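You operate a simulated robot arm through the tools that you are given. There is no shell and no other tool.

The job below is to be done with a simulated robot arm. You get a single attempt, and the scene is never put back.

## Task
Wind 200 tickets on firm brake, then on to 350 on medium.
Fine: set the brake knob ahead of each stretch; the roll must come out flat; leave it on the spindle.

Only the result counts: the job must be done as asked and must still hold three seconds after the hand-in. Knocking over, shifting, dropping, spilling or breaking anything else fails it.

## Robot
A 7-joint arm with a two-finger parallel gripper, fixed in place. Base frame: the origin is at the foot of the arm, x ahead of it, y to its left, z up. Readings come in m, rad, newtons and seconds.
Its first joint turns from -2.897 to 2.897 rad. Payload 3.43 kg.
The TCP is the grasp point between the finger pads, 0.03 m short of the fingertips. In the tool frame z runs along the fingers and y along their closing line. The gripper opens to 0.094 m. The fingers are 0.028 m wide and 0.01 m thick; the gripper's body (0.05 by 0.096 m) begins 0.055 m behind the TCP.
Orientation is that of the tool frame in the base frame, as a unit quaternion [x, y, z, w]. With the fingers straight down and closing along the base's y, the tool's x points along the base's -x, its y along +y and its z along -z.

## Interface
- The arm moves only by the tool play_rows. Its argument "steps" is a list of rows, each an object (a shift or turn left out is 0, a gripper value left out holds the last) with "translation": the shift along the tool's x, y, z in mm, a list of three; "turn": the turn, a rotation vector about the tool's x, y, z in rad, a list of three; "jaw": the finger opening in mm, from 0 to 94. In form: [{"translation": [x, y, z], "turn": [ax, ay, az], "jaw": jaw}, ...]. A call has 1 to 20 rows; each row shifts and turns the commanded pose from where the row before left it, along the tool's axes as they then stand. Each row takes 0.2 s and may step no farther than 0.05 m and 0.15 rad from the row before; otherwise, or with a gripper value out of range, the whole call is refused. A pose out of reach is approached as far as the arm can. The call stops where the force on the tool passes 40 N (or 10 N more than at its start, if that is more) or the arm is blocked; 0.2 s more then pass. Each finger travels about 0.045 m/s and halts on what it meets, pressing with about 39 N; the grip force reading is that of the motor and also rises with nothing between the fingers. The clock runs only during rows and for 0.2 s after the last one: add rows that do not move to give the fingers time. The reply holds the time, the measured pose of the TCP, the force on the tool along the base axes, the opening and the grip force, in the units named above and with some noise, with the torque about the TCP (base axes, N m) and any sound that the robot's microphone picked up.
- Cameras (640 x 400 px; columns grow to the right, rows downward): "scene" is fixed at [0.2269, -0.6508, 1.4874]; the picture's right is [0.60, -0.80, 0.00], its down [-0.54, -0.41, -0.73] and it looks along [0.59, 0.44, -0.68] (base axes); focal length 262 px, centre (320, 200). "wrist" rides on the gripper at [0.076, 0.014, -0.102] in the tool frame; the picture's right is [-0.18, 0.98, 0.00], its down [-0.75, -0.14, -0.64] and it looks along [-0.63, -0.12, 0.77] (tool axes); focal length 243 px, centre (320, 200). There is no depth. A picture from a camera that has moved, and an enlarged one, comes with that camera's place and axes in the base frame and with its lens. The place of the scene camera against the robot may be out by one fixed shift of up to 0.018 m in any direction.
- capture(camera): a new picture of that camera. No time passes.
- slide_trunk(by): slides the trunk up (or, below 0, down) by that many m; the arm rides with it, the base frame stays. It gives what a move gives, with no picture.
- zoom(camera, box): a new picture of the part [left, top, right, bottom] of that camera's present view, enlarged. No time passes.
- job_done(): hands the job in; it is judged then, once.

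Places have to be worked out from the pictures, the camera data and where the tool is seen. Open the gripper and draw the arm clear of the work before you hand the job in, unless the task says otherwise.

The tools are called after "Request:" by a JSON object that holds its "op" and its "data". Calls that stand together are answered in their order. play_rows: Moves the arm, as the interface text tells. Its arguments: {"type":"object","properties":{"steps":{"type":"array","items":{"type":"object","properties":{"translation":{"type":"array","items":{"type":"number"}},"turn":{"type":"array","items":{"type":"number"}},"jaw":{"type":"number"}}}}},"required":["steps"]} The other tools are called the same way: slide_trunk (by) slides the trunk up or down; capture (camera) takes a picture; zoom (camera, box) takes an enlarged picture of a part of a camera's view; job_done () hands the job in.

At the start:

```text
t: 0.0
ee_pos: [0.4393, -0.3492, 1.2297]
tool_rot: [0.001, 1.0, -0.001, 0.001]
contact_force: [0.1, -0.1, 0.1]
wrist_torque: [-0.01, 0.03, 0.0]
gripper_width: 0.094
grip_force: 0.0
trunk travel left (down, up): [-0.325, 0.165]
```

scene: 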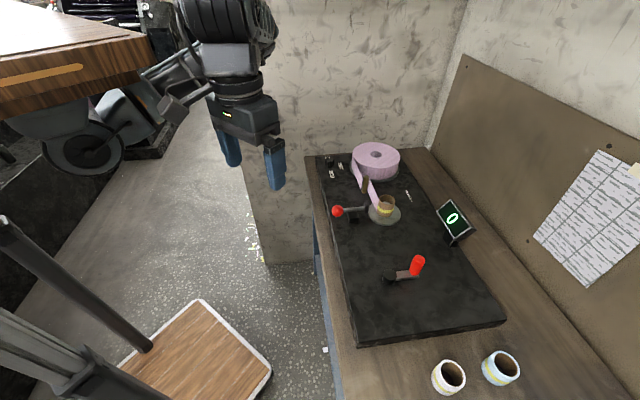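
wrist: 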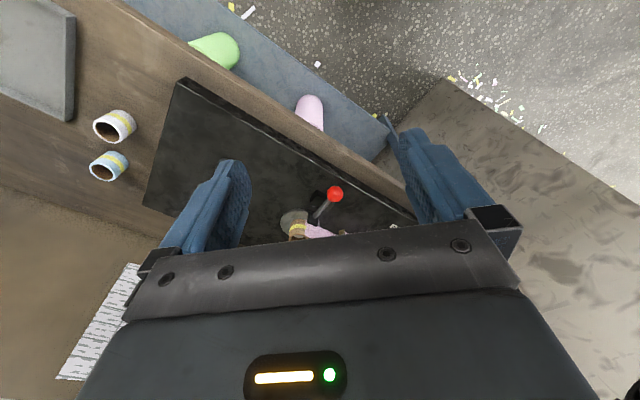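

The scene shows a ticket winder: a big supply roll, a spindle with a core, a red-ball lever, a crank with a red handle and a counter reading 0. I'll zoom in on the parts before moving.

Request:
{"op": "zoom", "data": {"camera": "scene", "box": [310, 140, 430, 240]}}

Request:
{"op": "zoom", "data": {"camera": "scene", "box": [360, 180, 500, 300]}}

Request:
{"op": "zoom", "data": {"camera": "scene", "box": [520, 130, 640, 300]}}

Request:
{"op": "zoom", "data": {"camera": "wrist", "box": [240, 150, 440, 260]}}

```text
4.00 times, centred on (370, 190) of scene
camera zoom: at [0.2269, -0.6508, 1.4874], right [0.6, -0.8, 0.0], down [-0.54, -0.41, -0.73], along [0.59, 0.44, -0.68], focal length 1050 px, centre (120, 240)
```

zoom: 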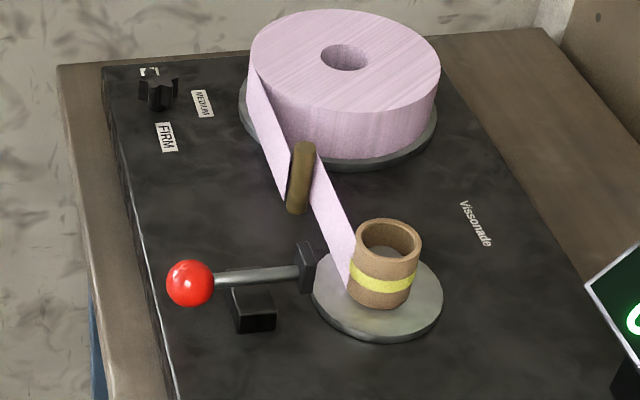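

```text
3.33 times, centred on (430, 240) of scene
camera zoom: at [0.2269, -0.6508, 1.4874], right [0.6, -0.8, 0.0], down [-0.54, -0.41, -0.73], along [0.59, 0.44, -0.68], focal length 875 px, centre (-47, 67)
```

zoom: 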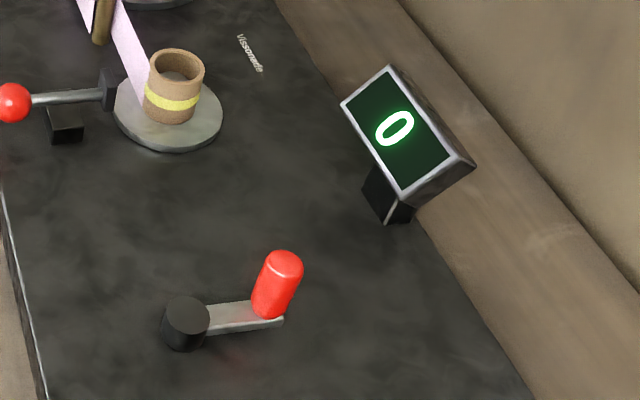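

```text
2.35 times, centred on (580, 215) of scene
camera zoom: at [0.2269, -0.6508, 1.4874], right [0.6, -0.8, 0.0], down [-0.54, -0.41, -0.73], along [0.59, 0.44, -0.68], focal length 618 px, centre (-292, 165)
```

zoom: 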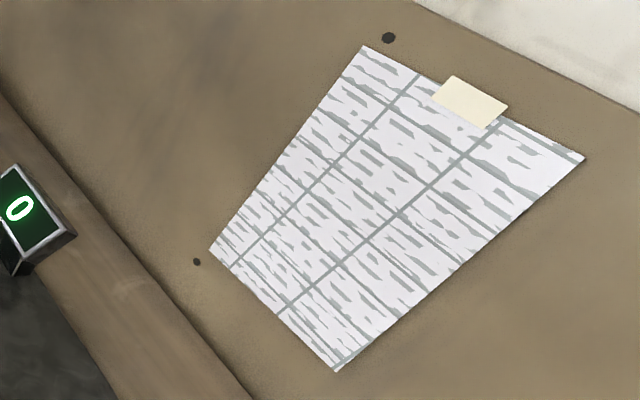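

```text
3.20 times, centred on (340, 205) of wrist
camera zoom: at [0.3632, -0.3339, 1.3329], right [0.18, 0.98, 0.0], down [0.75, -0.14, 0.64], along [0.63, -0.12, -0.77], focal length 776 px, centre (256, 184)
```

zoom: 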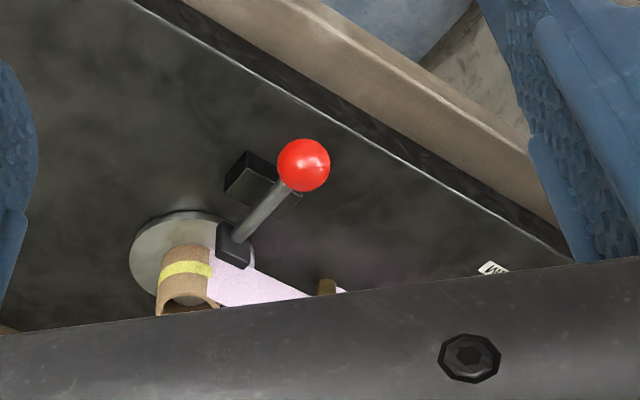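

The ball lever is at about (0.70, -0.36, 0.92) by triangulation, the knob near (0.95, -0.16), the spindle near (0.87, -0.45) and the crank hub near (0.63, -0.58). I'll move the wrist camera over the board, staying high, for a better view.

Request:
{"op": "play_rows", "data": {"steps": [{"translation": [-32.5, -12.5, 8]}, {"translation": [-32.5, -12.5, 8]}, {"translation": [-32.5, -12.5, 8]}, {"translation": [-32.5, -12.5, 8]}, {"translation": [-32.5, -12.5, 8]}, {"translation": [-32.5, -12.5, 8]}, {"translation": [-32.5, -12.5, 8]}, {"translation": [-32.5, -12.5, 8]}, {}]}}

Request:
{"op": "capture", "data": {"camera": "wrist"}}

Request:
{"op": "capture", "data": {"camera": "scene"}}

```text
t: 2.0
ee_pos: [0.6986, -0.4484, 1.1652]
tool_rot: [0.0, 1.0, 0.0, 0.0]
contact_force: [-0.6, -1.6, -0.3]
wrist_torque: [0.01, -0.01, 0.0]
gripper_width: 0.0941
grip_force: 0.1
trunk travel left (down, up): [-0.325, 0.165]
```

```text
taken
camera wrist: at [0.6234, -0.434, 1.2689], right [0.18, 0.98, 0.0], down [0.75, -0.14, 0.64], along [0.63, -0.12, -0.77], focal length 243 px, centre (320, 200)
```

wrist: 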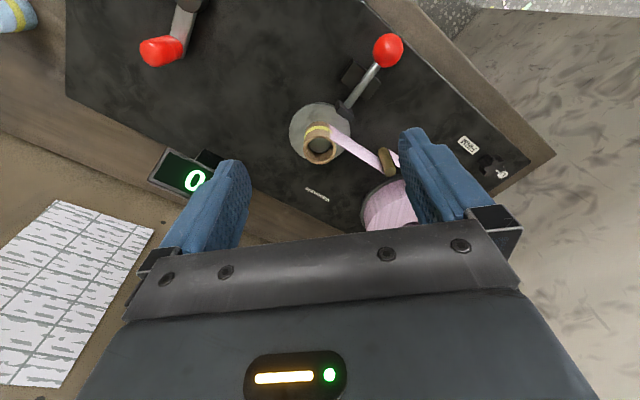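

```text
taken
```

scene: 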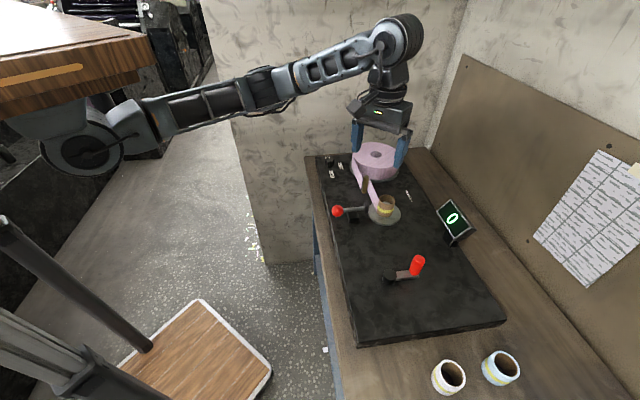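

The board is in clear view now. I'll zoom on the knob, lever and crank in the wrist view.

Request:
{"op": "zoom", "data": {"camera": "wrist", "box": [440, 120, 540, 190]}}

Request:
{"op": "zoom", "data": {"camera": "wrist", "box": [280, 20, 420, 180]}}

Request:
{"op": "zoom", "data": {"camera": "wrist", "box": [100, 0, 240, 100]}}

```text
5.71 times, centred on (490, 155) of wrist
camera zoom: at [0.6234, -0.434, 1.2689], right [0.18, 0.98, 0.0], down [0.75, -0.14, 0.64], along [0.63, -0.12, -0.77], focal length 1386 px, centre (-651, 457)
```

zoom: 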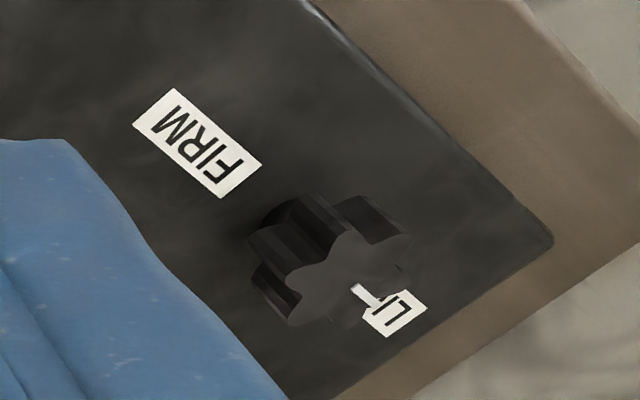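

```text
2.50 times, centred on (350, 100) of wrist
camera zoom: at [0.6234, -0.434, 1.2689], right [0.18, 0.98, 0.0], down [0.75, -0.14, 0.64], along [0.63, -0.12, -0.77], focal length 606 px, centre (245, 450)
```

zoom: 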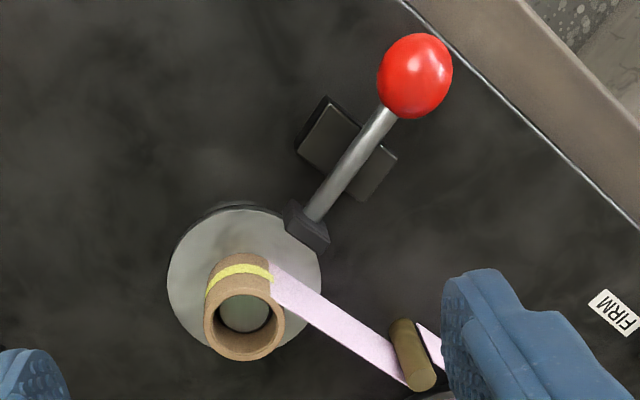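

```text
4.00 times, centred on (170, 50) of wrist
camera zoom: at [0.6234, -0.434, 1.2689], right [0.18, 0.98, 0.0], down [0.75, -0.14, 0.64], along [0.63, -0.12, -0.77], focal length 970 px, centre (920, 800)
```

zoom: 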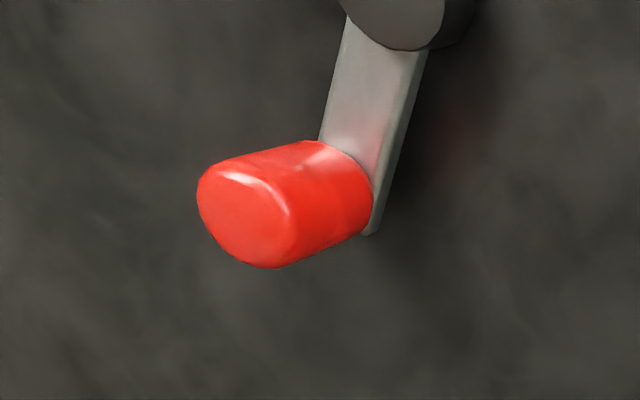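

The knob pointer is at LIGHT now, with FIRM and MEDIUM labels around it. I want a closer look at the ball lever and its pad, since it probably keeps the roll flat.

Request:
{"op": "zoom", "data": {"camera": "scene", "box": [325, 185, 410, 235]}}

Request:
{"op": "zoom", "data": {"camera": "scene", "box": [318, 150, 358, 180]}}

Request:
{"op": "zoom", "data": {"camera": "scene", "box": [375, 240, 435, 290]}}

Request:
{"op": "zoom", "data": {"camera": "wrist", "box": [330, 20, 410, 120]}}

```text
7.53 times, centred on (368, 210) of scene
camera zoom: at [0.2269, -0.6508, 1.4874], right [0.6, -0.8, 0.0], down [-0.54, -0.41, -0.73], along [0.59, 0.44, -0.68], focal length 1976 px, centre (-38, 125)
```

zoom: 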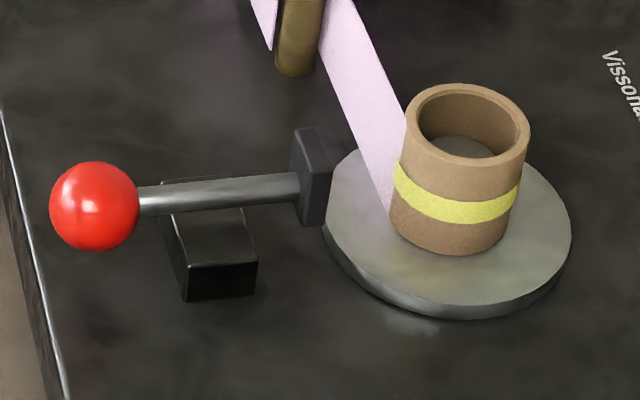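

```text
13.33 times, centred on (338, 165) of scene
camera zoom: at [0.2269, -0.6508, 1.4874], right [0.6, -0.8, 0.0], down [-0.54, -0.41, -0.73], along [0.59, 0.44, -0.68], focal length 3500 px, centre (80, 667)
```

zoom: 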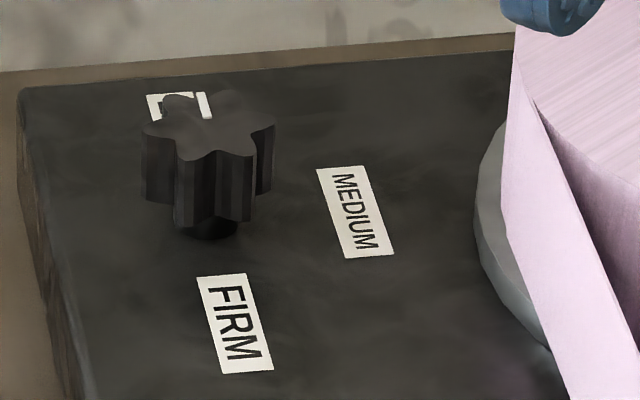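

```text
8.00 times, centred on (405, 265) of scene
camera zoom: at [0.2269, -0.6508, 1.4874], right [0.6, -0.8, 0.0], down [-0.54, -0.41, -0.73], along [0.59, 0.44, -0.68], focal length 2100 px, centre (-360, -320)
```

zoom: 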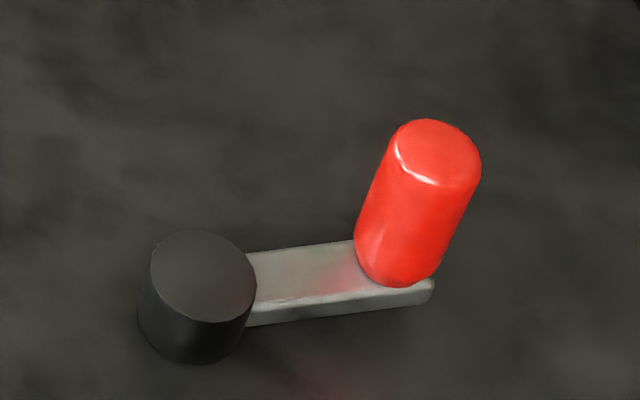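

```text
4.00 times, centred on (370, 70) of wrist
camera zoom: at [0.6234, -0.434, 1.2689], right [0.18, 0.98, 0.0], down [0.75, -0.14, 0.64], along [0.63, -0.12, -0.77], focal length 970 px, centre (120, 720)
```

zoom: 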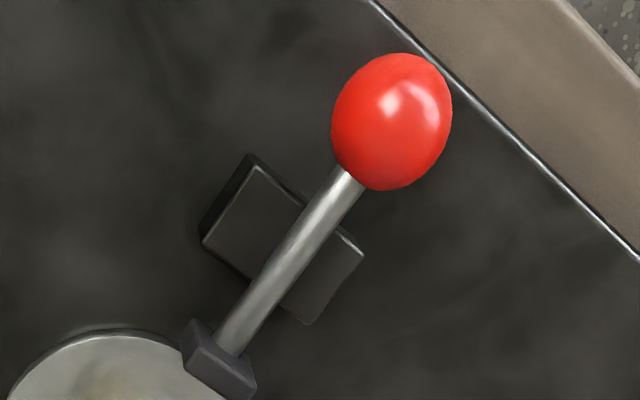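

The ball is at about (0.687, -0.364, 0.927), the knob top at about (0.902, -0.183, 0.915), the crank handle top at about (0.638, -0.625, 0.964) and its hub near (0.592, -0.582). FIRM lies roughly 180° clockwise from LIGHT, with MEDIUM in between. I'll hover over the knob to refine this.

Request:
{"op": "play_rows", "data": {"steps": [{"translation": [-20.3, 26.5, 9]}, {"translation": [-20.3, 26.5, 9]}, {"translation": [-20.3, 26.5, 9]}, {"translation": [-20.3, 26.5, 9]}, {"translation": [-20.3, 26.5, 9]}, {"translation": [-20.3, 26.5, 9]}, {"translation": [-20.3, 26.5, 9]}, {"translation": [-20.3, 26.5, 9]}, {"translation": [-20.3, 26.5, 9]}, {"translation": [-20.3, 26.5, 9]}, {}]}}

Request:
{"op": "capture", "data": {"camera": "wrist"}}

Request:
{"op": "capture", "data": {"camera": "scene"}}

```text
t: 4.4
ee_pos: [0.9013, -0.1856, 1.0748]
tool_rot: [0.0, 1.0, 0.0, 0.0]
contact_force: [1.1, 0.0, 0.4]
wrist_torque: [-0.02, -0.02, -0.01]
gripper_width: 0.0943
grip_force: 0.1
trunk travel left (down, up): [-0.325, 0.165]
```

```text
taken
camera wrist: at [0.8252, -0.1697, 1.1779], right [0.18, 0.98, 0.0], down [0.75, -0.14, 0.64], along [0.63, -0.12, -0.77], focal length 243 px, centre (320, 200)
```

wrist: 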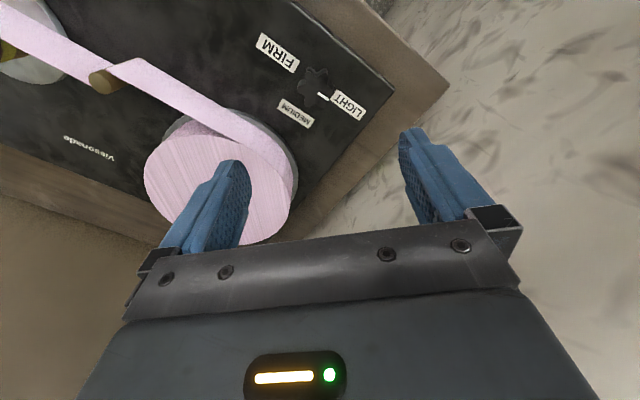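

```text
taken
```

scene: 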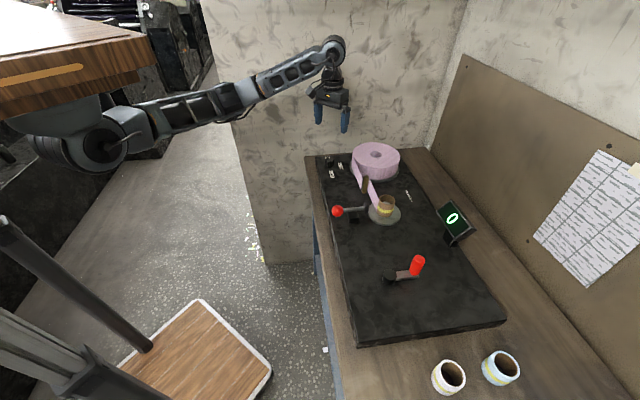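

All three labels are visible. I'll zoom in on the knob.

Request:
{"op": "zoom", "data": {"camera": "wrist", "box": [250, 25, 380, 135]}}

```text
3.64 times, centred on (315, 80) of wrist
camera zoom: at [0.8252, -0.1697, 1.1779], right [0.18, 0.98, 0.0], down [0.75, -0.14, 0.64], along [0.63, -0.12, -0.77], focal length 882 px, centre (338, 636)
```

zoom: 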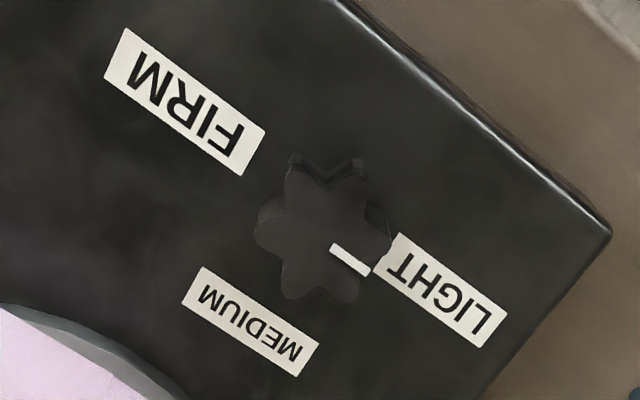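

The board top is at z ≈ 0.888. The knob centre is at (0.8955, -0.1885) with its top at 0.919, and it has six lobes with a radius of about 18 mm. The labels sit at about 47°, -45° and -137°, so FIRM is 180° clockwise. I'll centre over the knob and turn 75° counter-clockwise so the pads land on lobe pairs and there is room for the full turn.

Request:
{"op": "play_rows", "data": {"steps": [{"translation": [5.8, -2.9, 0], "jaw": 60}, {"turn": [0, 0, -0.1454]}, {"turn": [0, 0, -0.1454]}, {"turn": [0, 0, -0.1454]}, {"turn": [0, 0, -0.1454]}, {"turn": [0, 0, -0.1454]}, {"turn": [0, 0, -0.1454]}, {"turn": [0, 0, -0.1454]}, {"turn": [0, 0, -0.1454]}, {"turn": [0, 0, -0.1454]}, {"translation": [0, 0, 40]}, {"translation": [0, 0, 40]}, {}]}}

Request:
{"op": "capture", "data": {"camera": "wrist"}}

Request:
{"op": "zoom", "data": {"camera": "scene", "box": [300, 100, 400, 180]}}

```text
t: 7.2
ee_pos: [0.8975, -0.1857, 0.9954]
tool_rot: [-0.609, 0.793, -0.001, -0.001]
contact_force: [-0.1, 0.3, 0.3]
wrist_torque: [0.03, 0.0, 0.04]
gripper_width: 0.06
grip_force: 0.1
trunk travel left (down, up): [-0.325, 0.165]
```

```text
taken
camera wrist: at [0.8641, -0.2558, 1.0978], right [-0.9, 0.43, 0.0], down [0.33, 0.69, 0.64], along [0.28, 0.58, -0.77], focal length 243 px, centre (320, 200)
```

wrist: 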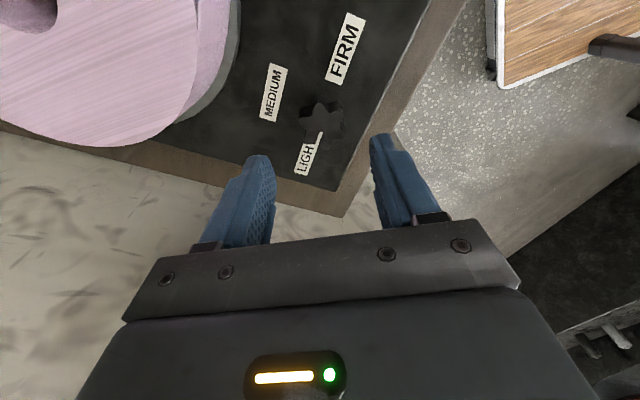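

```text
5.00 times, centred on (350, 140) of scene
camera zoom: at [0.2269, -0.6508, 1.4874], right [0.6, -0.8, 0.0], down [-0.54, -0.41, -0.73], along [0.59, 0.44, -0.68], focal length 1312 px, centre (170, 500)
```

zoom: 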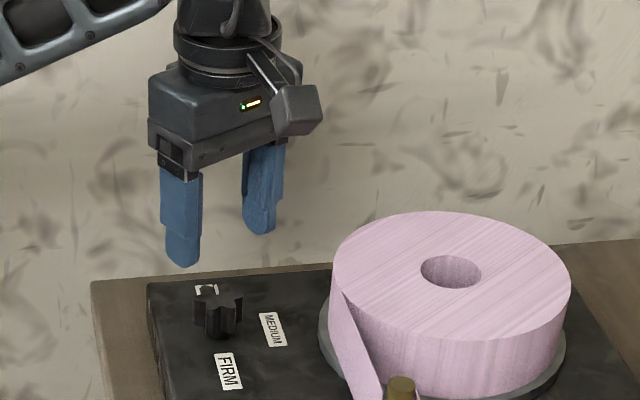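

I'll zoom here to refine the knob centre and lobe orientation.

Request:
{"op": "zoom", "data": {"camera": "wrist", "box": [280, 80, 370, 180]}}

```text
4.00 times, centred on (325, 130) of wrist
camera zoom: at [0.8641, -0.2558, 1.0978], right [-0.9, 0.43, 0.0], down [0.33, 0.69, 0.64], along [0.28, 0.58, -0.77], focal length 970 px, centre (300, 480)
```

zoom: 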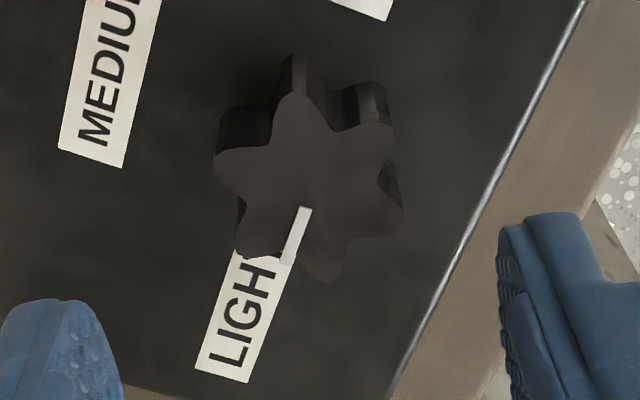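

The centre reads (0.896, -0.187) and the pads line up with the lobe gaps. I'll descend to z ≈ 0.922 and close on the knob.

Request:
{"op": "play_rows", "data": {"steps": [{"translation": [1.7, 1.4, 30]}, {"translation": [0, 0, 25]}, {"translation": [0, 0, 18]}, {"jaw": 20}, {"jaw": 20}, {"jaw": 20}, {"jaw": 20}, {"jaw": 20}]}}

Request:
{"op": "capture", "data": {"camera": "wrist"}}

```text
t: 9.0
ee_pos: [0.8949, -0.1872, 0.9235]
tool_rot: [-0.608, 0.794, 0.0, 0.0]
contact_force: [12.7, -4.1, 0.9]
wrist_torque: [0.32, -0.15, 0.01]
gripper_width: 0.037
grip_force: 45.0
trunk travel left (down, up): [-0.325, 0.165]
```

```text
taken
camera wrist: at [0.8612, -0.2567, 1.0266], right [-0.9, 0.43, 0.0], down [0.33, 0.69, 0.64], along [0.28, 0.58, -0.77], focal length 243 px, centre (320, 200)
```

wrist: 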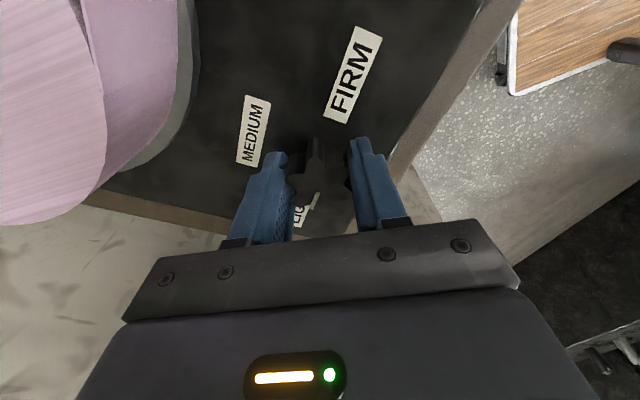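

Gripped at 37 mm, with a 13 N side force showing the knob is slightly to the -y side of the tool. I'll relieve that and then turn clockwise 90° first.

Request:
{"op": "play_rows", "data": {"steps": [{"translation": [0, -1.2, 0]}, {"turn": [0, 0, 0.1309]}, {"turn": [0, 0, 0.1309]}, {"turn": [0, 0, 0.1309]}, {}]}}

Request:
{"op": "zoom", "data": {"camera": "wrist", "box": [220, 20, 420, 240]}}

```text
t: 10.2
ee_pos: [0.8957, -0.189, 0.9241]
tool_rot: [-0.441, 0.897, 0.001, 0.001]
contact_force: [-13.9, 9.1, 15.8]
wrist_torque: [0.19, 0.14, 0.01]
gripper_width: 0.0371
grip_force: 44.9
trunk travel left (down, up): [-0.325, 0.165]
```

```text
1.82 times, centred on (320, 130) of wrist
camera zoom: at [0.837, -0.2386, 1.0266], right [-0.67, 0.75, 0.0], down [0.57, 0.51, 0.64], along [0.48, 0.43, -0.77], focal length 441 px, centre (320, 327)
```

zoom: 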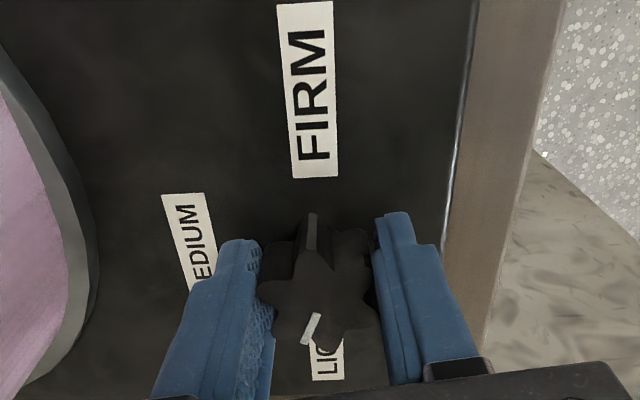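

The knob turns with the gripper: the pointer is leaving LIGHT toward MEDIUM. I'll ease the side force slightly and continue toward 90°.

Request:
{"op": "play_rows", "data": {"steps": [{"translation": [0, 0.6, -0.6]}, {"turn": [0, 0, 0.1309]}, {"turn": [0, 0, 0.1309]}, {"turn": [0, 0, 0.1309]}, {}]}}

```text
t: 11.4
ee_pos: [0.894, -0.1872, 0.923]
tool_rot: [-0.258, 0.966, 0.001, -0.001]
contact_force: [-20.0, 11.3, 3.8]
wrist_torque: [0.25, -1.08, 0.01]
gripper_width: 0.0375
grip_force: 45.1
trunk travel left (down, up): [-0.325, 0.165]
```

There is about 20 N of side force, so I'll shift with it by a fraction of a millimetre and continue in small batches.

Request:
{"op": "play_rows", "data": {"steps": [{"translation": [0.5, 0.9, 0]}, {"turn": [0, 0, 0.1309]}, {"turn": [0, 0, 0.1309]}, {}]}}

Request:
{"op": "zoom", "data": {"camera": "wrist", "box": [220, 20, 420, 240]}}

```text
t: 12.4
ee_pos: [0.8949, -0.1871, 0.9232]
tool_rot: [-0.129, 0.992, -0.002, 0.0]
contact_force: [3.4, -5.0, 9.2]
wrist_torque: [-0.19, 1.2, 0.0]
gripper_width: 0.0369
grip_force: 45.5
trunk travel left (down, up): [-0.325, 0.165]
```

```text
1.82 times, centred on (320, 130) of wrist
camera zoom: at [0.8173, -0.1924, 1.0264], right [-0.07, 1.0, 0.0], down [0.76, 0.06, 0.64], along [0.64, 0.05, -0.77], focal length 441 px, centre (320, 327)
```

zoom: 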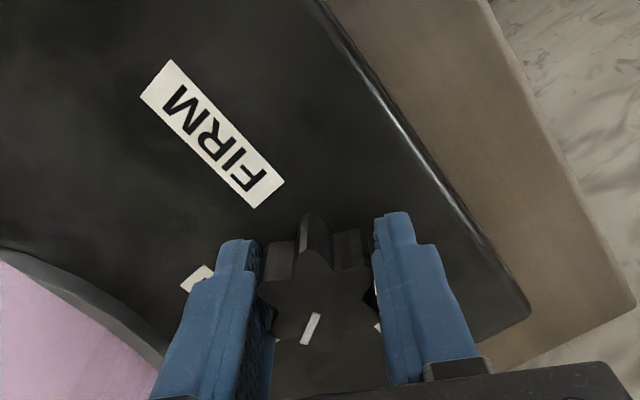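

60° has been turned and the forces are small. Continuing.

Request:
{"op": "play_rows", "data": {"steps": [{"turn": [0, 0, 0.1309]}, {"turn": [0, 0, 0.1309]}, {"turn": [0, 0, 0.1309]}, {"turn": [0, 0, 0.1309]}, {}]}}

Request:
{"op": "zoom", "data": {"camera": "wrist", "box": [220, 20, 420, 240]}}

```text
t: 13.6
ee_pos: [0.8941, -0.1876, 0.9236]
tool_rot: [0.131, 0.991, 0.0, 0.002]
contact_force: [10.1, -6.7, 4.3]
wrist_torque: [-0.11, -0.96, 0.0]
gripper_width: 0.0369
grip_force: 45.3
trunk travel left (down, up): [-0.325, 0.165]
```

```text
1.82 times, centred on (320, 130) of wrist
camera zoom: at [0.8249, -0.1532, 1.0265], right [0.43, 0.9, 0.0], down [0.69, -0.33, 0.64], along [0.58, -0.28, -0.77], focal length 441 px, centre (320, 327)
```

zoom: 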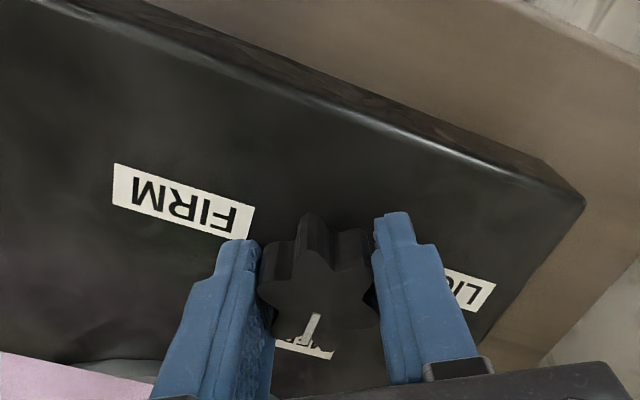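

The pointer is at MEDIUM after 90°. Another 90° goes to FIRM.

Request:
{"op": "play_rows", "data": {"steps": [{"turn": [0, 0, 0.1309]}, {"turn": [0, 0, 0.1309]}, {"turn": [0, 0, 0.1309]}, {"turn": [0, 0, 0.1309]}, {}]}}

```text
t: 14.8
ee_pos: [0.8952, -0.1866, 0.9236]
tool_rot: [0.384, 0.924, 0.0, 0.001]
contact_force: [19.5, -8.5, 7.6]
wrist_torque: [0.21, 0.94, 0.02]
gripper_width: 0.0371
grip_force: 45.0
trunk travel left (down, up): [-0.325, 0.165]
```

I'll ease the roughly 20 N along -x of the tool and continue.

Request:
{"op": "play_rows", "data": {"steps": [{"translation": [-0.8, 0.3, 0]}, {"turn": [0, 0, 0.1309]}, {"turn": [0, 0, 0.1309]}, {"turn": [0, 0, 0.1309]}, {}]}}

Request:
{"op": "zoom", "data": {"camera": "wrist", "box": [220, 20, 420, 240]}}

```text
t: 16.0
ee_pos: [0.8959, -0.1875, 0.9241]
tool_rot: [0.557, 0.831, -0.001, -0.001]
contact_force: [-3.5, -5.7, 4.6]
wrist_torque: [-0.35, -0.69, 0.03]
gripper_width: 0.0372
grip_force: 44.9
trunk travel left (down, up): [-0.325, 0.165]
```

```text
1.82 times, centred on (320, 130) of wrist
camera zoom: at [0.8792, -0.111, 1.0266], right [0.98, 0.2, 0.0], down [0.16, -0.75, 0.64], along [0.13, -0.63, -0.77], focal length 441 px, centre (320, 327)
```

zoom: 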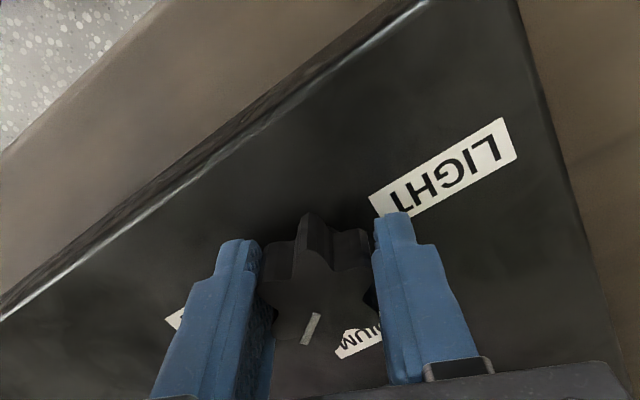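

142.5° has been turned, leaving 37.5°.

Request:
{"op": "play_rows", "data": {"steps": [{"turn": [0, 0, 0.1309]}, {"turn": [0, 0, 0.1309]}, {"turn": [0, 0, 0.1309]}, {}]}}

Request:
{"op": "zoom", "data": {"camera": "wrist", "box": [220, 20, 420, 240]}}

```text
t: 17.0
ee_pos: [0.8945, -0.1879, 0.9232]
tool_rot: [0.709, 0.705, 0.0, 0.0]
contact_force: [-9.2, -6.8, 5.5]
wrist_torque: [0.65, -0.06, -0.02]
gripper_width: 0.0373
grip_force: 44.7
trunk travel left (down, up): [-0.325, 0.165]
```

```text
1.82 times, centred on (320, 130) of wrist
camera zoom: at [0.9093, -0.1108, 1.0266], right [0.98, -0.19, 0.0], down [-0.14, -0.75, 0.64], along [-0.12, -0.63, -0.77], focal length 441 px, centre (320, 327)
```

zoom: 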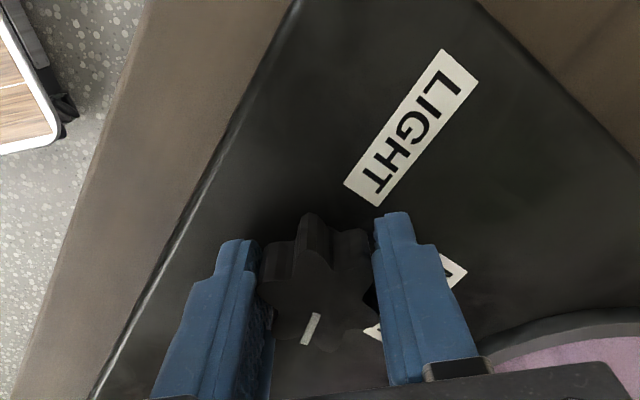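

165° turned, and 15° remains to FIRM. I'll do the last bit and watch the torque in case of an end stop.

Request:
{"op": "play_rows", "data": {"steps": [{"turn": [0, 0, 0.09]}, {"turn": [0, 0, 0.09]}, {"turn": [0, 0, 0.08]}, {}]}}

Request:
{"op": "zoom", "data": {"camera": "wrist", "box": [220, 20, 420, 240]}}

```text
t: 18.0
ee_pos: [0.8951, -0.1876, 0.9238]
tool_rot: [0.793, 0.609, 0.0, 0.0]
contact_force: [-10.8, -2.4, 1.0]
wrist_torque: [0.46, -0.9, 0.01]
gripper_width: 0.0372
grip_force: 45.4
trunk travel left (down, up): [-0.325, 0.165]
```

```text
1.82 times, centred on (320, 130) of wrist
camera zoom: at [0.9283, -0.117, 1.0265], right [0.9, -0.43, 0.0], down [-0.33, -0.69, 0.64], along [-0.28, -0.58, -0.77], focal length 441 px, centre (320, 327)
```

zoom: 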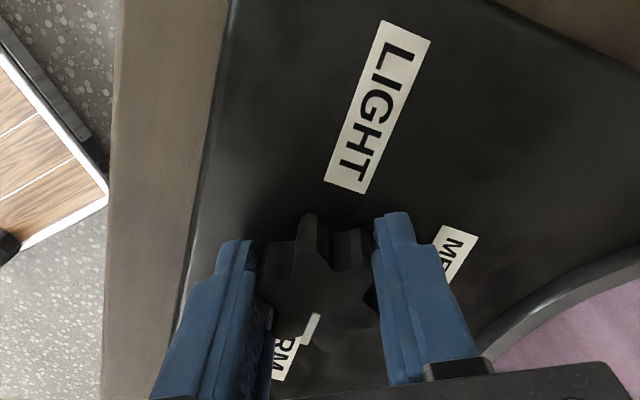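

The pointer now sits on FIRM the same way it sat on LIGHT at the start. I'll release, rise straight up and check.

Request:
{"op": "play_rows", "data": {"steps": [{"jaw": 60}, {"jaw": 60}, {"jaw": 60}, {"translation": [0, 0, -30]}, {"translation": [0, 0, -40]}, {"translation": [0, 0, -40]}, {}]}}

Request:
{"op": "capture", "data": {"camera": "wrist"}}

Request:
{"op": "zoom", "data": {"camera": "scene", "box": [318, 150, 358, 180]}}

```text
t: 19.6
ee_pos: [0.8955, -0.1879, 1.0355]
tool_rot: [0.793, 0.609, 0.0, 0.0]
contact_force: [-0.1, -0.2, -0.3]
wrist_torque: [0.0, -0.02, 0.0]
gripper_width: 0.0597
grip_force: 0.2
trunk travel left (down, up): [-0.325, 0.165]
```

```text
taken
camera wrist: at [0.9294, -0.1173, 1.1381], right [0.9, -0.43, 0.0], down [-0.33, -0.69, 0.64], along [-0.28, -0.58, -0.77], focal length 243 px, centre (320, 200)
```

wrist: 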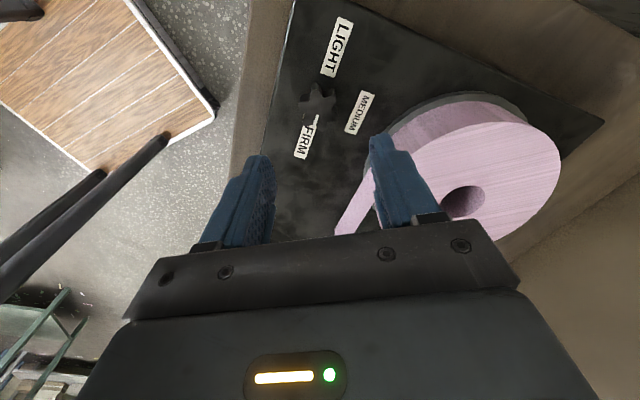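

```text
13.33 times, centred on (338, 165) of scene
camera zoom: at [0.2269, -0.6508, 1.4874], right [0.6, -0.8, 0.0], down [-0.54, -0.41, -0.73], along [0.59, 0.44, -0.68], focal length 3500 px, centre (80, 667)
```

zoom: 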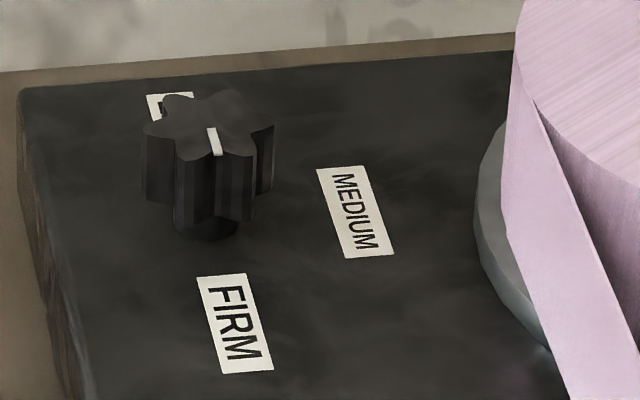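

The knob pointer is at FIRM. Next is the crank: I'll turn back to a closing line of about 37°, which blocks the scene camera least, and travel high to above the crank handle.

Request:
{"op": "play_rows", "data": {"steps": [{"turn": [0, 0, -0.1297]}, {"turn": [0, 0, -0.1297]}, {"turn": [0, 0, -0.1297]}, {"turn": [0, 0, -0.1297]}, {"turn": [0, 0, -0.1297]}, {"turn": [0, 0, -0.1297]}, {"turn": [0, 0, -0.1297]}, {"translation": [-16.2, -39.05, -8]}, {"translation": [-16.2, -39.05, -8]}, {"translation": [-16.2, -39.05, -4]}, {"translation": [-16.2, -39.05, -4]}, {"translation": [-16.2, -39.05, 0]}, {"translation": [-16.2, -39.05, 0]}, {"translation": [-16.2, -39.05, 0]}, {"translation": [-16.2, -39.05, 0]}, {"translation": [-16.2, -39.05, 0]}, {"translation": [-16.2, -39.05, 0]}, {"translation": [-16.2, -39.05, 0]}, {"translation": [-16.2, -39.05, 0]}, {}]}}

Request:
{"op": "capture", "data": {"camera": "wrist"}}

Request:
{"op": "capture", "data": {"camera": "scene"}}

```text
t: 23.8
ee_pos: [0.6378, -0.6253, 1.0573]
tool_rot: [0.446, 0.895, 0.0, 0.0]
contact_force: [-0.1, -0.1, 0.3]
wrist_torque: [-0.02, 0.02, 0.04]
gripper_width: 0.0601
grip_force: 0.1
trunk travel left (down, up): [-0.325, 0.165]
```

```text
taken
camera wrist: at [0.6031, -0.5556, 1.1603], right [0.9, 0.45, 0.0], down [0.34, -0.69, 0.64], along [0.29, -0.57, -0.77], focal length 243 px, centre (320, 200)
```

wrist: 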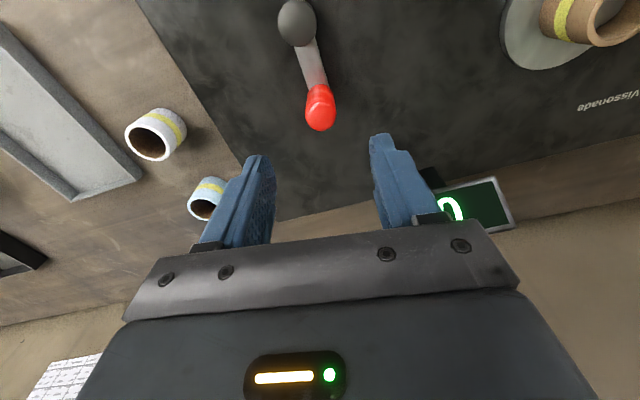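

```text
taken
```

scene: 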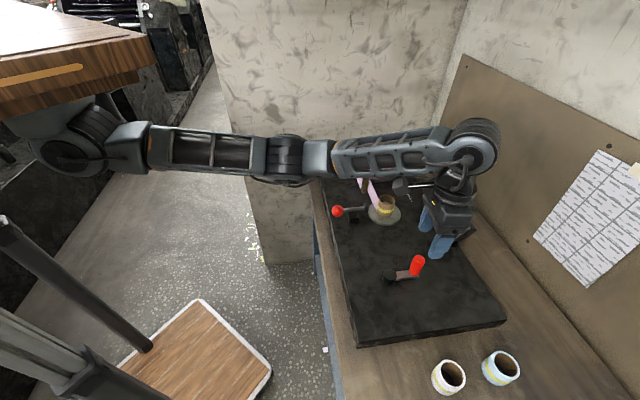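

I'll zoom on the crank for accurate handle and hub positions.

Request:
{"op": "zoom", "data": {"camera": "wrist", "box": [250, 0, 390, 140]}}

```text
2.86 times, centred on (320, 70) of wrist
camera zoom: at [0.6031, -0.5556, 1.1603], right [0.9, 0.45, 0.0], down [0.34, -0.69, 0.64], along [0.29, -0.57, -0.77], focal length 693 px, centre (320, 571)
```

zoom: 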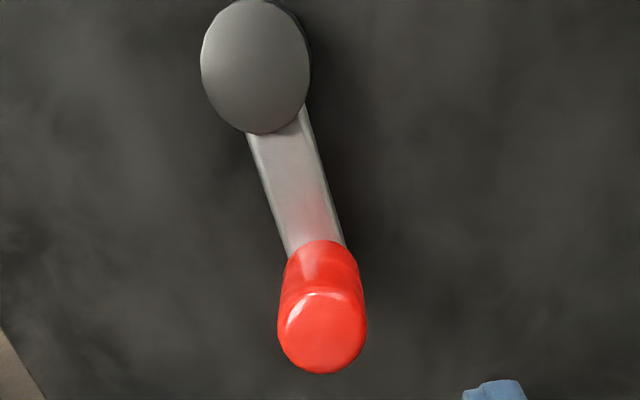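

The handle top is at (0.6375, -0.6205, 0.966) with a diameter of about 24 mm. The hub is near (0.595, -0.580), so the crank radius is about 59 mm. I'll descend around the handle and grip it.

Request:
{"op": "play_rows", "data": {"steps": [{"translation": [4, 2.7, 30]}, {"translation": [0, 0, 40]}, {"translation": [0, 0, 25]}, {"translation": [0, 0, 15]}, {"jaw": 18}, {"jaw": 18}, {"jaw": 18}, {"jaw": 18}, {"jaw": 18}, {"jaw": 18}]}}

Request:
{"op": "capture", "data": {"camera": "wrist"}}

Request:
{"op": "capture", "data": {"camera": "scene"}}

```text
t: 26.0
ee_pos: [0.6389, -0.621, 0.9486]
tool_rot: [0.445, 0.896, 0.0, 0.001]
contact_force: [-0.2, 2.5, -4.3]
wrist_torque: [-0.49, 0.39, 0.02]
gripper_width: 0.025
grip_force: 45.3
trunk travel left (down, up): [-0.325, 0.165]
```

```text
taken
camera wrist: at [0.6041, -0.5508, 1.0506], right [0.9, 0.45, 0.0], down [0.34, -0.69, 0.64], along [0.29, -0.57, -0.77], focal length 243 px, centre (320, 200)
```

wrist: 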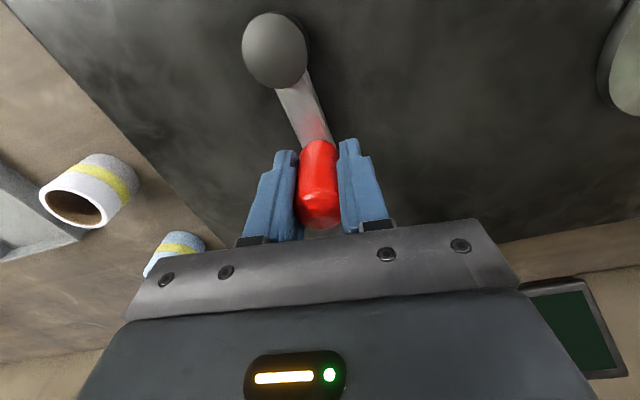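

```text
taken
```

scene: 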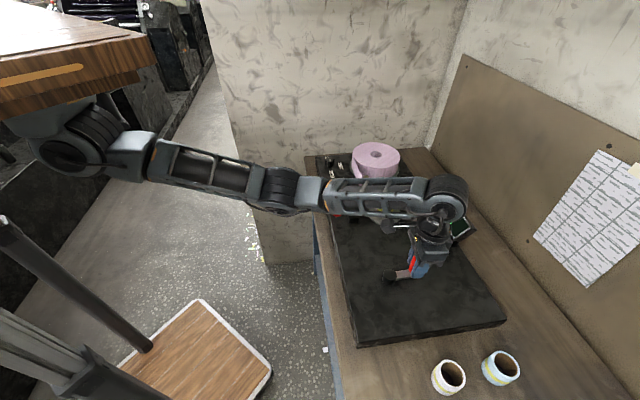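

The grip is on at 25 mm. I'll check whether the counter is readable from either camera in this pose.

Request:
{"op": "zoom", "data": {"camera": "wrist", "box": [500, 260, 640, 400]}}

Request:
{"op": "zoom", "data": {"camera": "scene", "box": [360, 170, 500, 300]}}

```text
2.86 times, centred on (570, 330) of wrist
camera zoom: at [0.6041, -0.5508, 1.0506], right [0.9, 0.45, 0.0], down [0.34, -0.69, 0.64], along [0.29, -0.57, -0.77], focal length 693 px, centre (-394, -171)
```

zoom: 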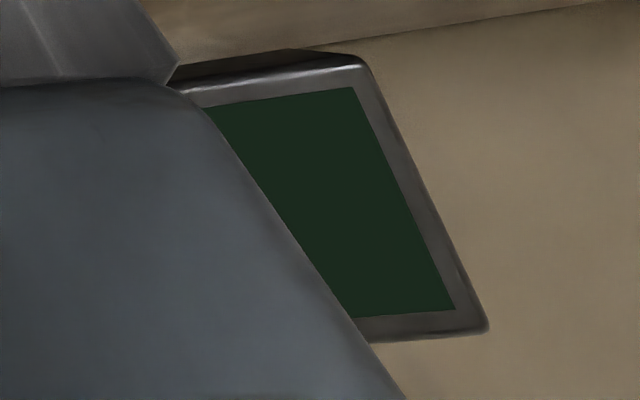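

```text
3.08 times, centred on (430, 235) of scene
camera zoom: at [0.2269, -0.6508, 1.4874], right [0.6, -0.8, 0.0], down [-0.54, -0.41, -0.73], along [0.59, 0.44, -0.68], focal length 808 px, centre (-18, 92)
```

zoom: 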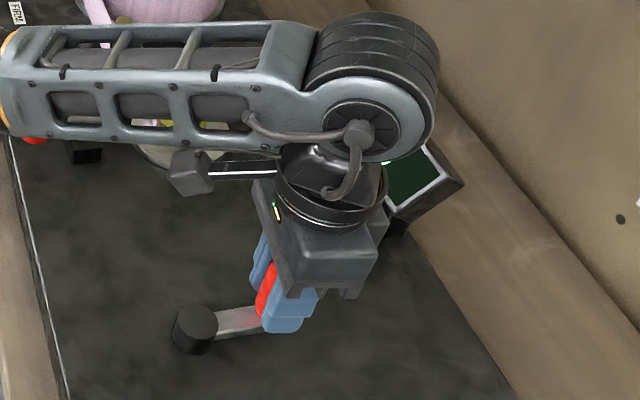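

The display is hidden by the wrist in this pose, so I'll find angles where it shows. The strip geometry means the spindle must turn counter-clockwise, so I'll test the crank with 45° counter-clockwise, slowly.

Request:
{"op": "play_rows", "data": {"steps": [{"translation": [4.53, 14.99, 0]}, {"translation": [8.25, 13.31, 0]}, {"translation": [11.42, 10.72, 0]}, {}]}}

Request:
{"op": "capture", "data": {"camera": "wrist"}}

Request:
{"op": "zoom", "data": {"camera": "scene", "box": [320, 170, 500, 300]}}

```text
t: 27.0
ee_pos: [0.6539, -0.5774, 0.948]
tool_rot: [0.445, 0.895, 0.001, -0.001]
contact_force: [-2.5, -0.4, -18.4]
wrist_torque: [-0.25, -0.23, -0.01]
gripper_width: 0.0251
grip_force: 45.4
trunk travel left (down, up): [-0.325, 0.165]
```

```text
taken
camera wrist: at [0.6201, -0.5081, 1.0509], right [0.9, 0.45, 0.0], down [0.34, -0.69, 0.64], along [0.28, -0.57, -0.77], focal length 243 px, centre (320, 200)
```

wrist: 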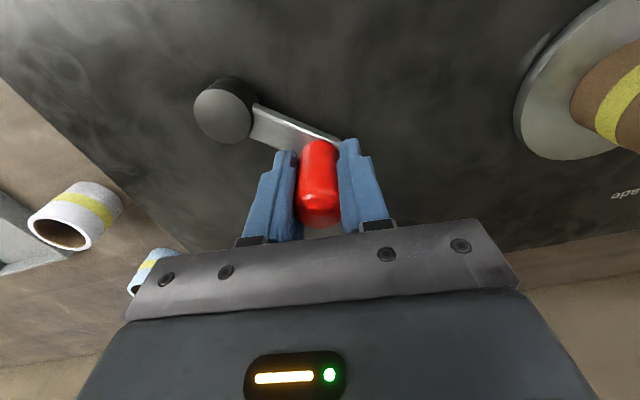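

```text
3.08 times, centred on (410, 235) of scene
camera zoom: at [0.2269, -0.6508, 1.4874], right [0.6, -0.8, 0.0], down [-0.54, -0.41, -0.73], along [0.59, 0.44, -0.68], focal length 808 px, centre (43, 92)
```

zoom: 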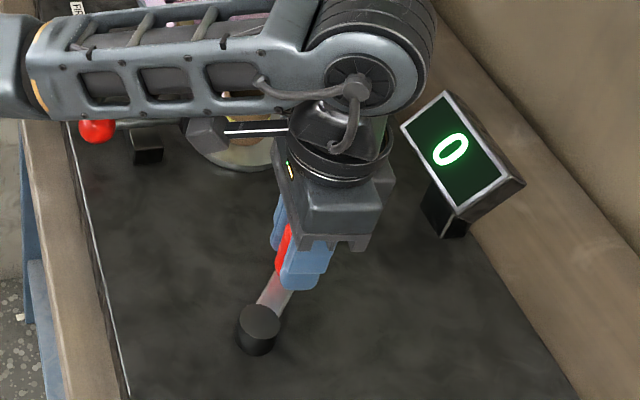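

The crank turns freely counter-clockwise with little side force, and the counter is visible and still 0. Another 90° will show whether it counts up.

Request:
{"op": "play_rows", "data": {"steps": [{"translation": [13.8, 7.4, 0.5]}, {"translation": [15.25, 3.58, 0]}, {"translation": [15.66, -0.49, 0]}, {"translation": [14.99, -4.53, 0]}, {"translation": [13.31, -8.25, 0]}, {"translation": [10.72, -11.42, 0]}, {}]}}

Request:
{"op": "zoom", "data": {"camera": "scene", "box": [320, 140, 500, 300]}}

Request:
{"op": "capture", "data": {"camera": "wrist"}}

```text
t: 28.6
ee_pos: [0.5962, -0.5206, 0.9475]
tool_rot: [0.446, 0.895, 0.0, 0.001]
contact_force: [0.4, -7.0, -3.3]
wrist_torque: [-0.88, -0.53, -0.03]
gripper_width: 0.0247
grip_force: 45.0
trunk travel left (down, up): [-0.325, 0.165]
```

```text
2.50 times, centred on (410, 220) of scene
camera zoom: at [0.2269, -0.6508, 1.4874], right [0.6, -0.8, 0.0], down [-0.54, -0.41, -0.73], along [0.59, 0.44, -0.68], focal length 656 px, centre (95, 150)
```

zoom: 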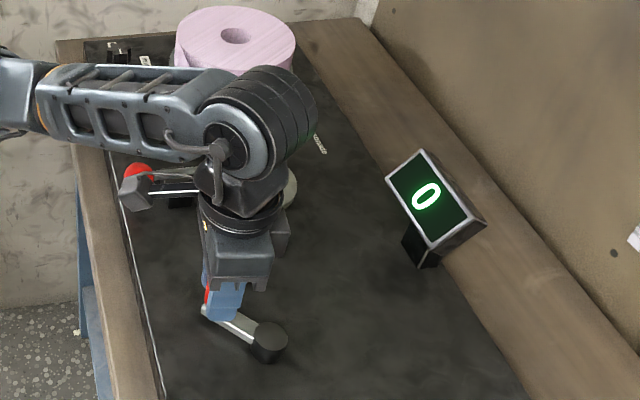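

```text
taken
camera wrist: at [0.5608, -0.45, 1.0506], right [0.89, 0.45, 0.0], down [0.34, -0.69, 0.64], along [0.29, -0.57, -0.77], focal length 243 px, centre (320, 200)
```

wrist: 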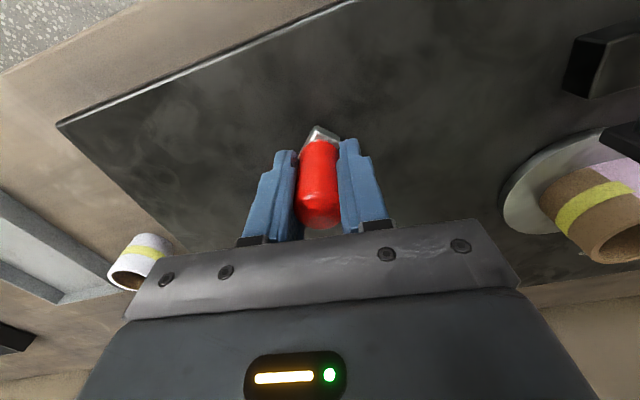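

The counter still shows 0 and I felt almost no resistance. I'll look closely at the strip and the spindle.

Request:
{"op": "zoom", "data": {"camera": "wrist", "box": [480, 20, 640, 270]}}

Request:
{"op": "zoom", "data": {"camera": "scene", "box": [420, 190, 480, 240]}}

```text
1.60 times, centred on (560, 145) of wrist
camera zoom: at [0.5608, -0.45, 1.0506], right [0.89, 0.45, 0.0], down [0.34, -0.69, 0.64], along [0.29, -0.57, -0.77], focal length 388 px, centre (-64, 288)
```

zoom: 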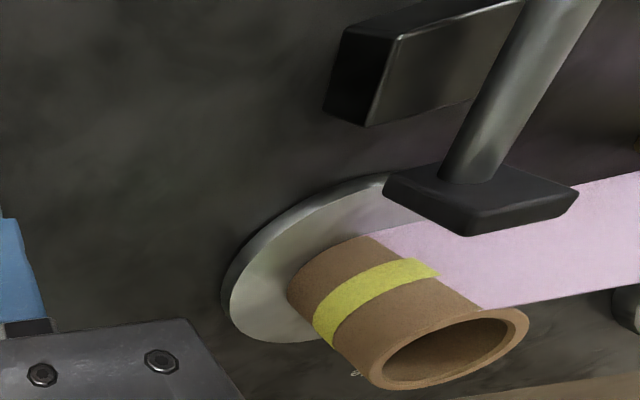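

```text
8.00 times, centred on (450, 215) of scene
camera zoom: at [0.2269, -0.6508, 1.4874], right [0.6, -0.8, 0.0], down [-0.54, -0.41, -0.73], along [0.59, 0.44, -0.68], focal length 2100 px, centre (-720, 80)
```

zoom: 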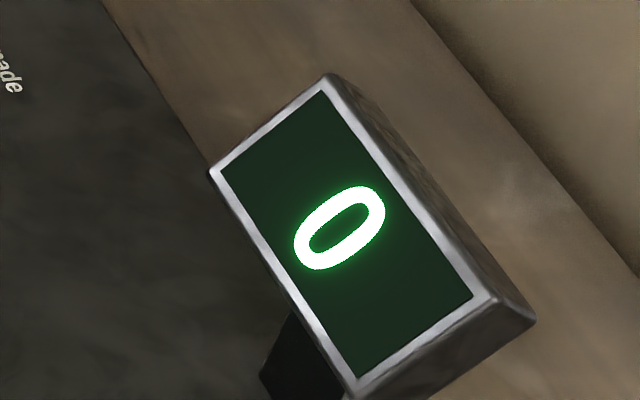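

The strip looks unchanged. I'll continue another 90° counter-clockwise in case of take-up slack, then check again.

Request:
{"op": "play_rows", "data": {"steps": [{"translation": [7.4, -13.8, 0]}, {"translation": [3.58, -15.25, 0]}, {"translation": [-0.49, -15.66, 0]}, {"translation": [-4.53, -14.99, 0]}, {"translation": [-8.25, -13.31, 0]}, {"translation": [-11.42, -10.72, 0]}, {}]}}

Request:
{"op": "capture", "data": {"camera": "scene"}}

Request:
{"op": "zoom", "data": {"camera": "scene", "box": [320, 140, 500, 300]}}

```text
t: 30.2
ee_pos: [0.5337, -0.5807, 0.9472]
tool_rot: [0.446, 0.895, -0.001, 0.0]
contact_force: [-17.9, -1.1, 10.0]
wrist_torque: [0.36, 0.2, 0.01]
gripper_width: 0.0247
grip_force: 45.0
trunk travel left (down, up): [-0.325, 0.165]
```

```text
taken
```

scene: 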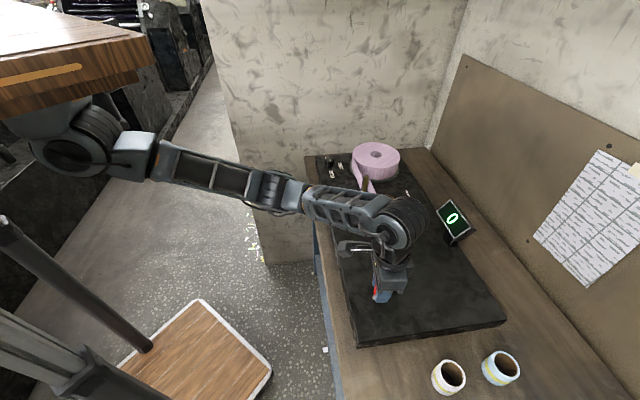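

```text
2.50 times, centred on (410, 220) of scene
camera zoom: at [0.2269, -0.6508, 1.4874], right [0.6, -0.8, 0.0], down [-0.54, -0.41, -0.73], along [0.59, 0.44, -0.68], focal length 656 px, centre (95, 150)
```

zoom: 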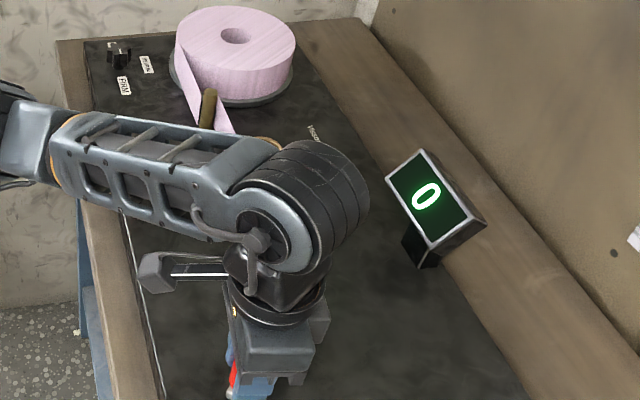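

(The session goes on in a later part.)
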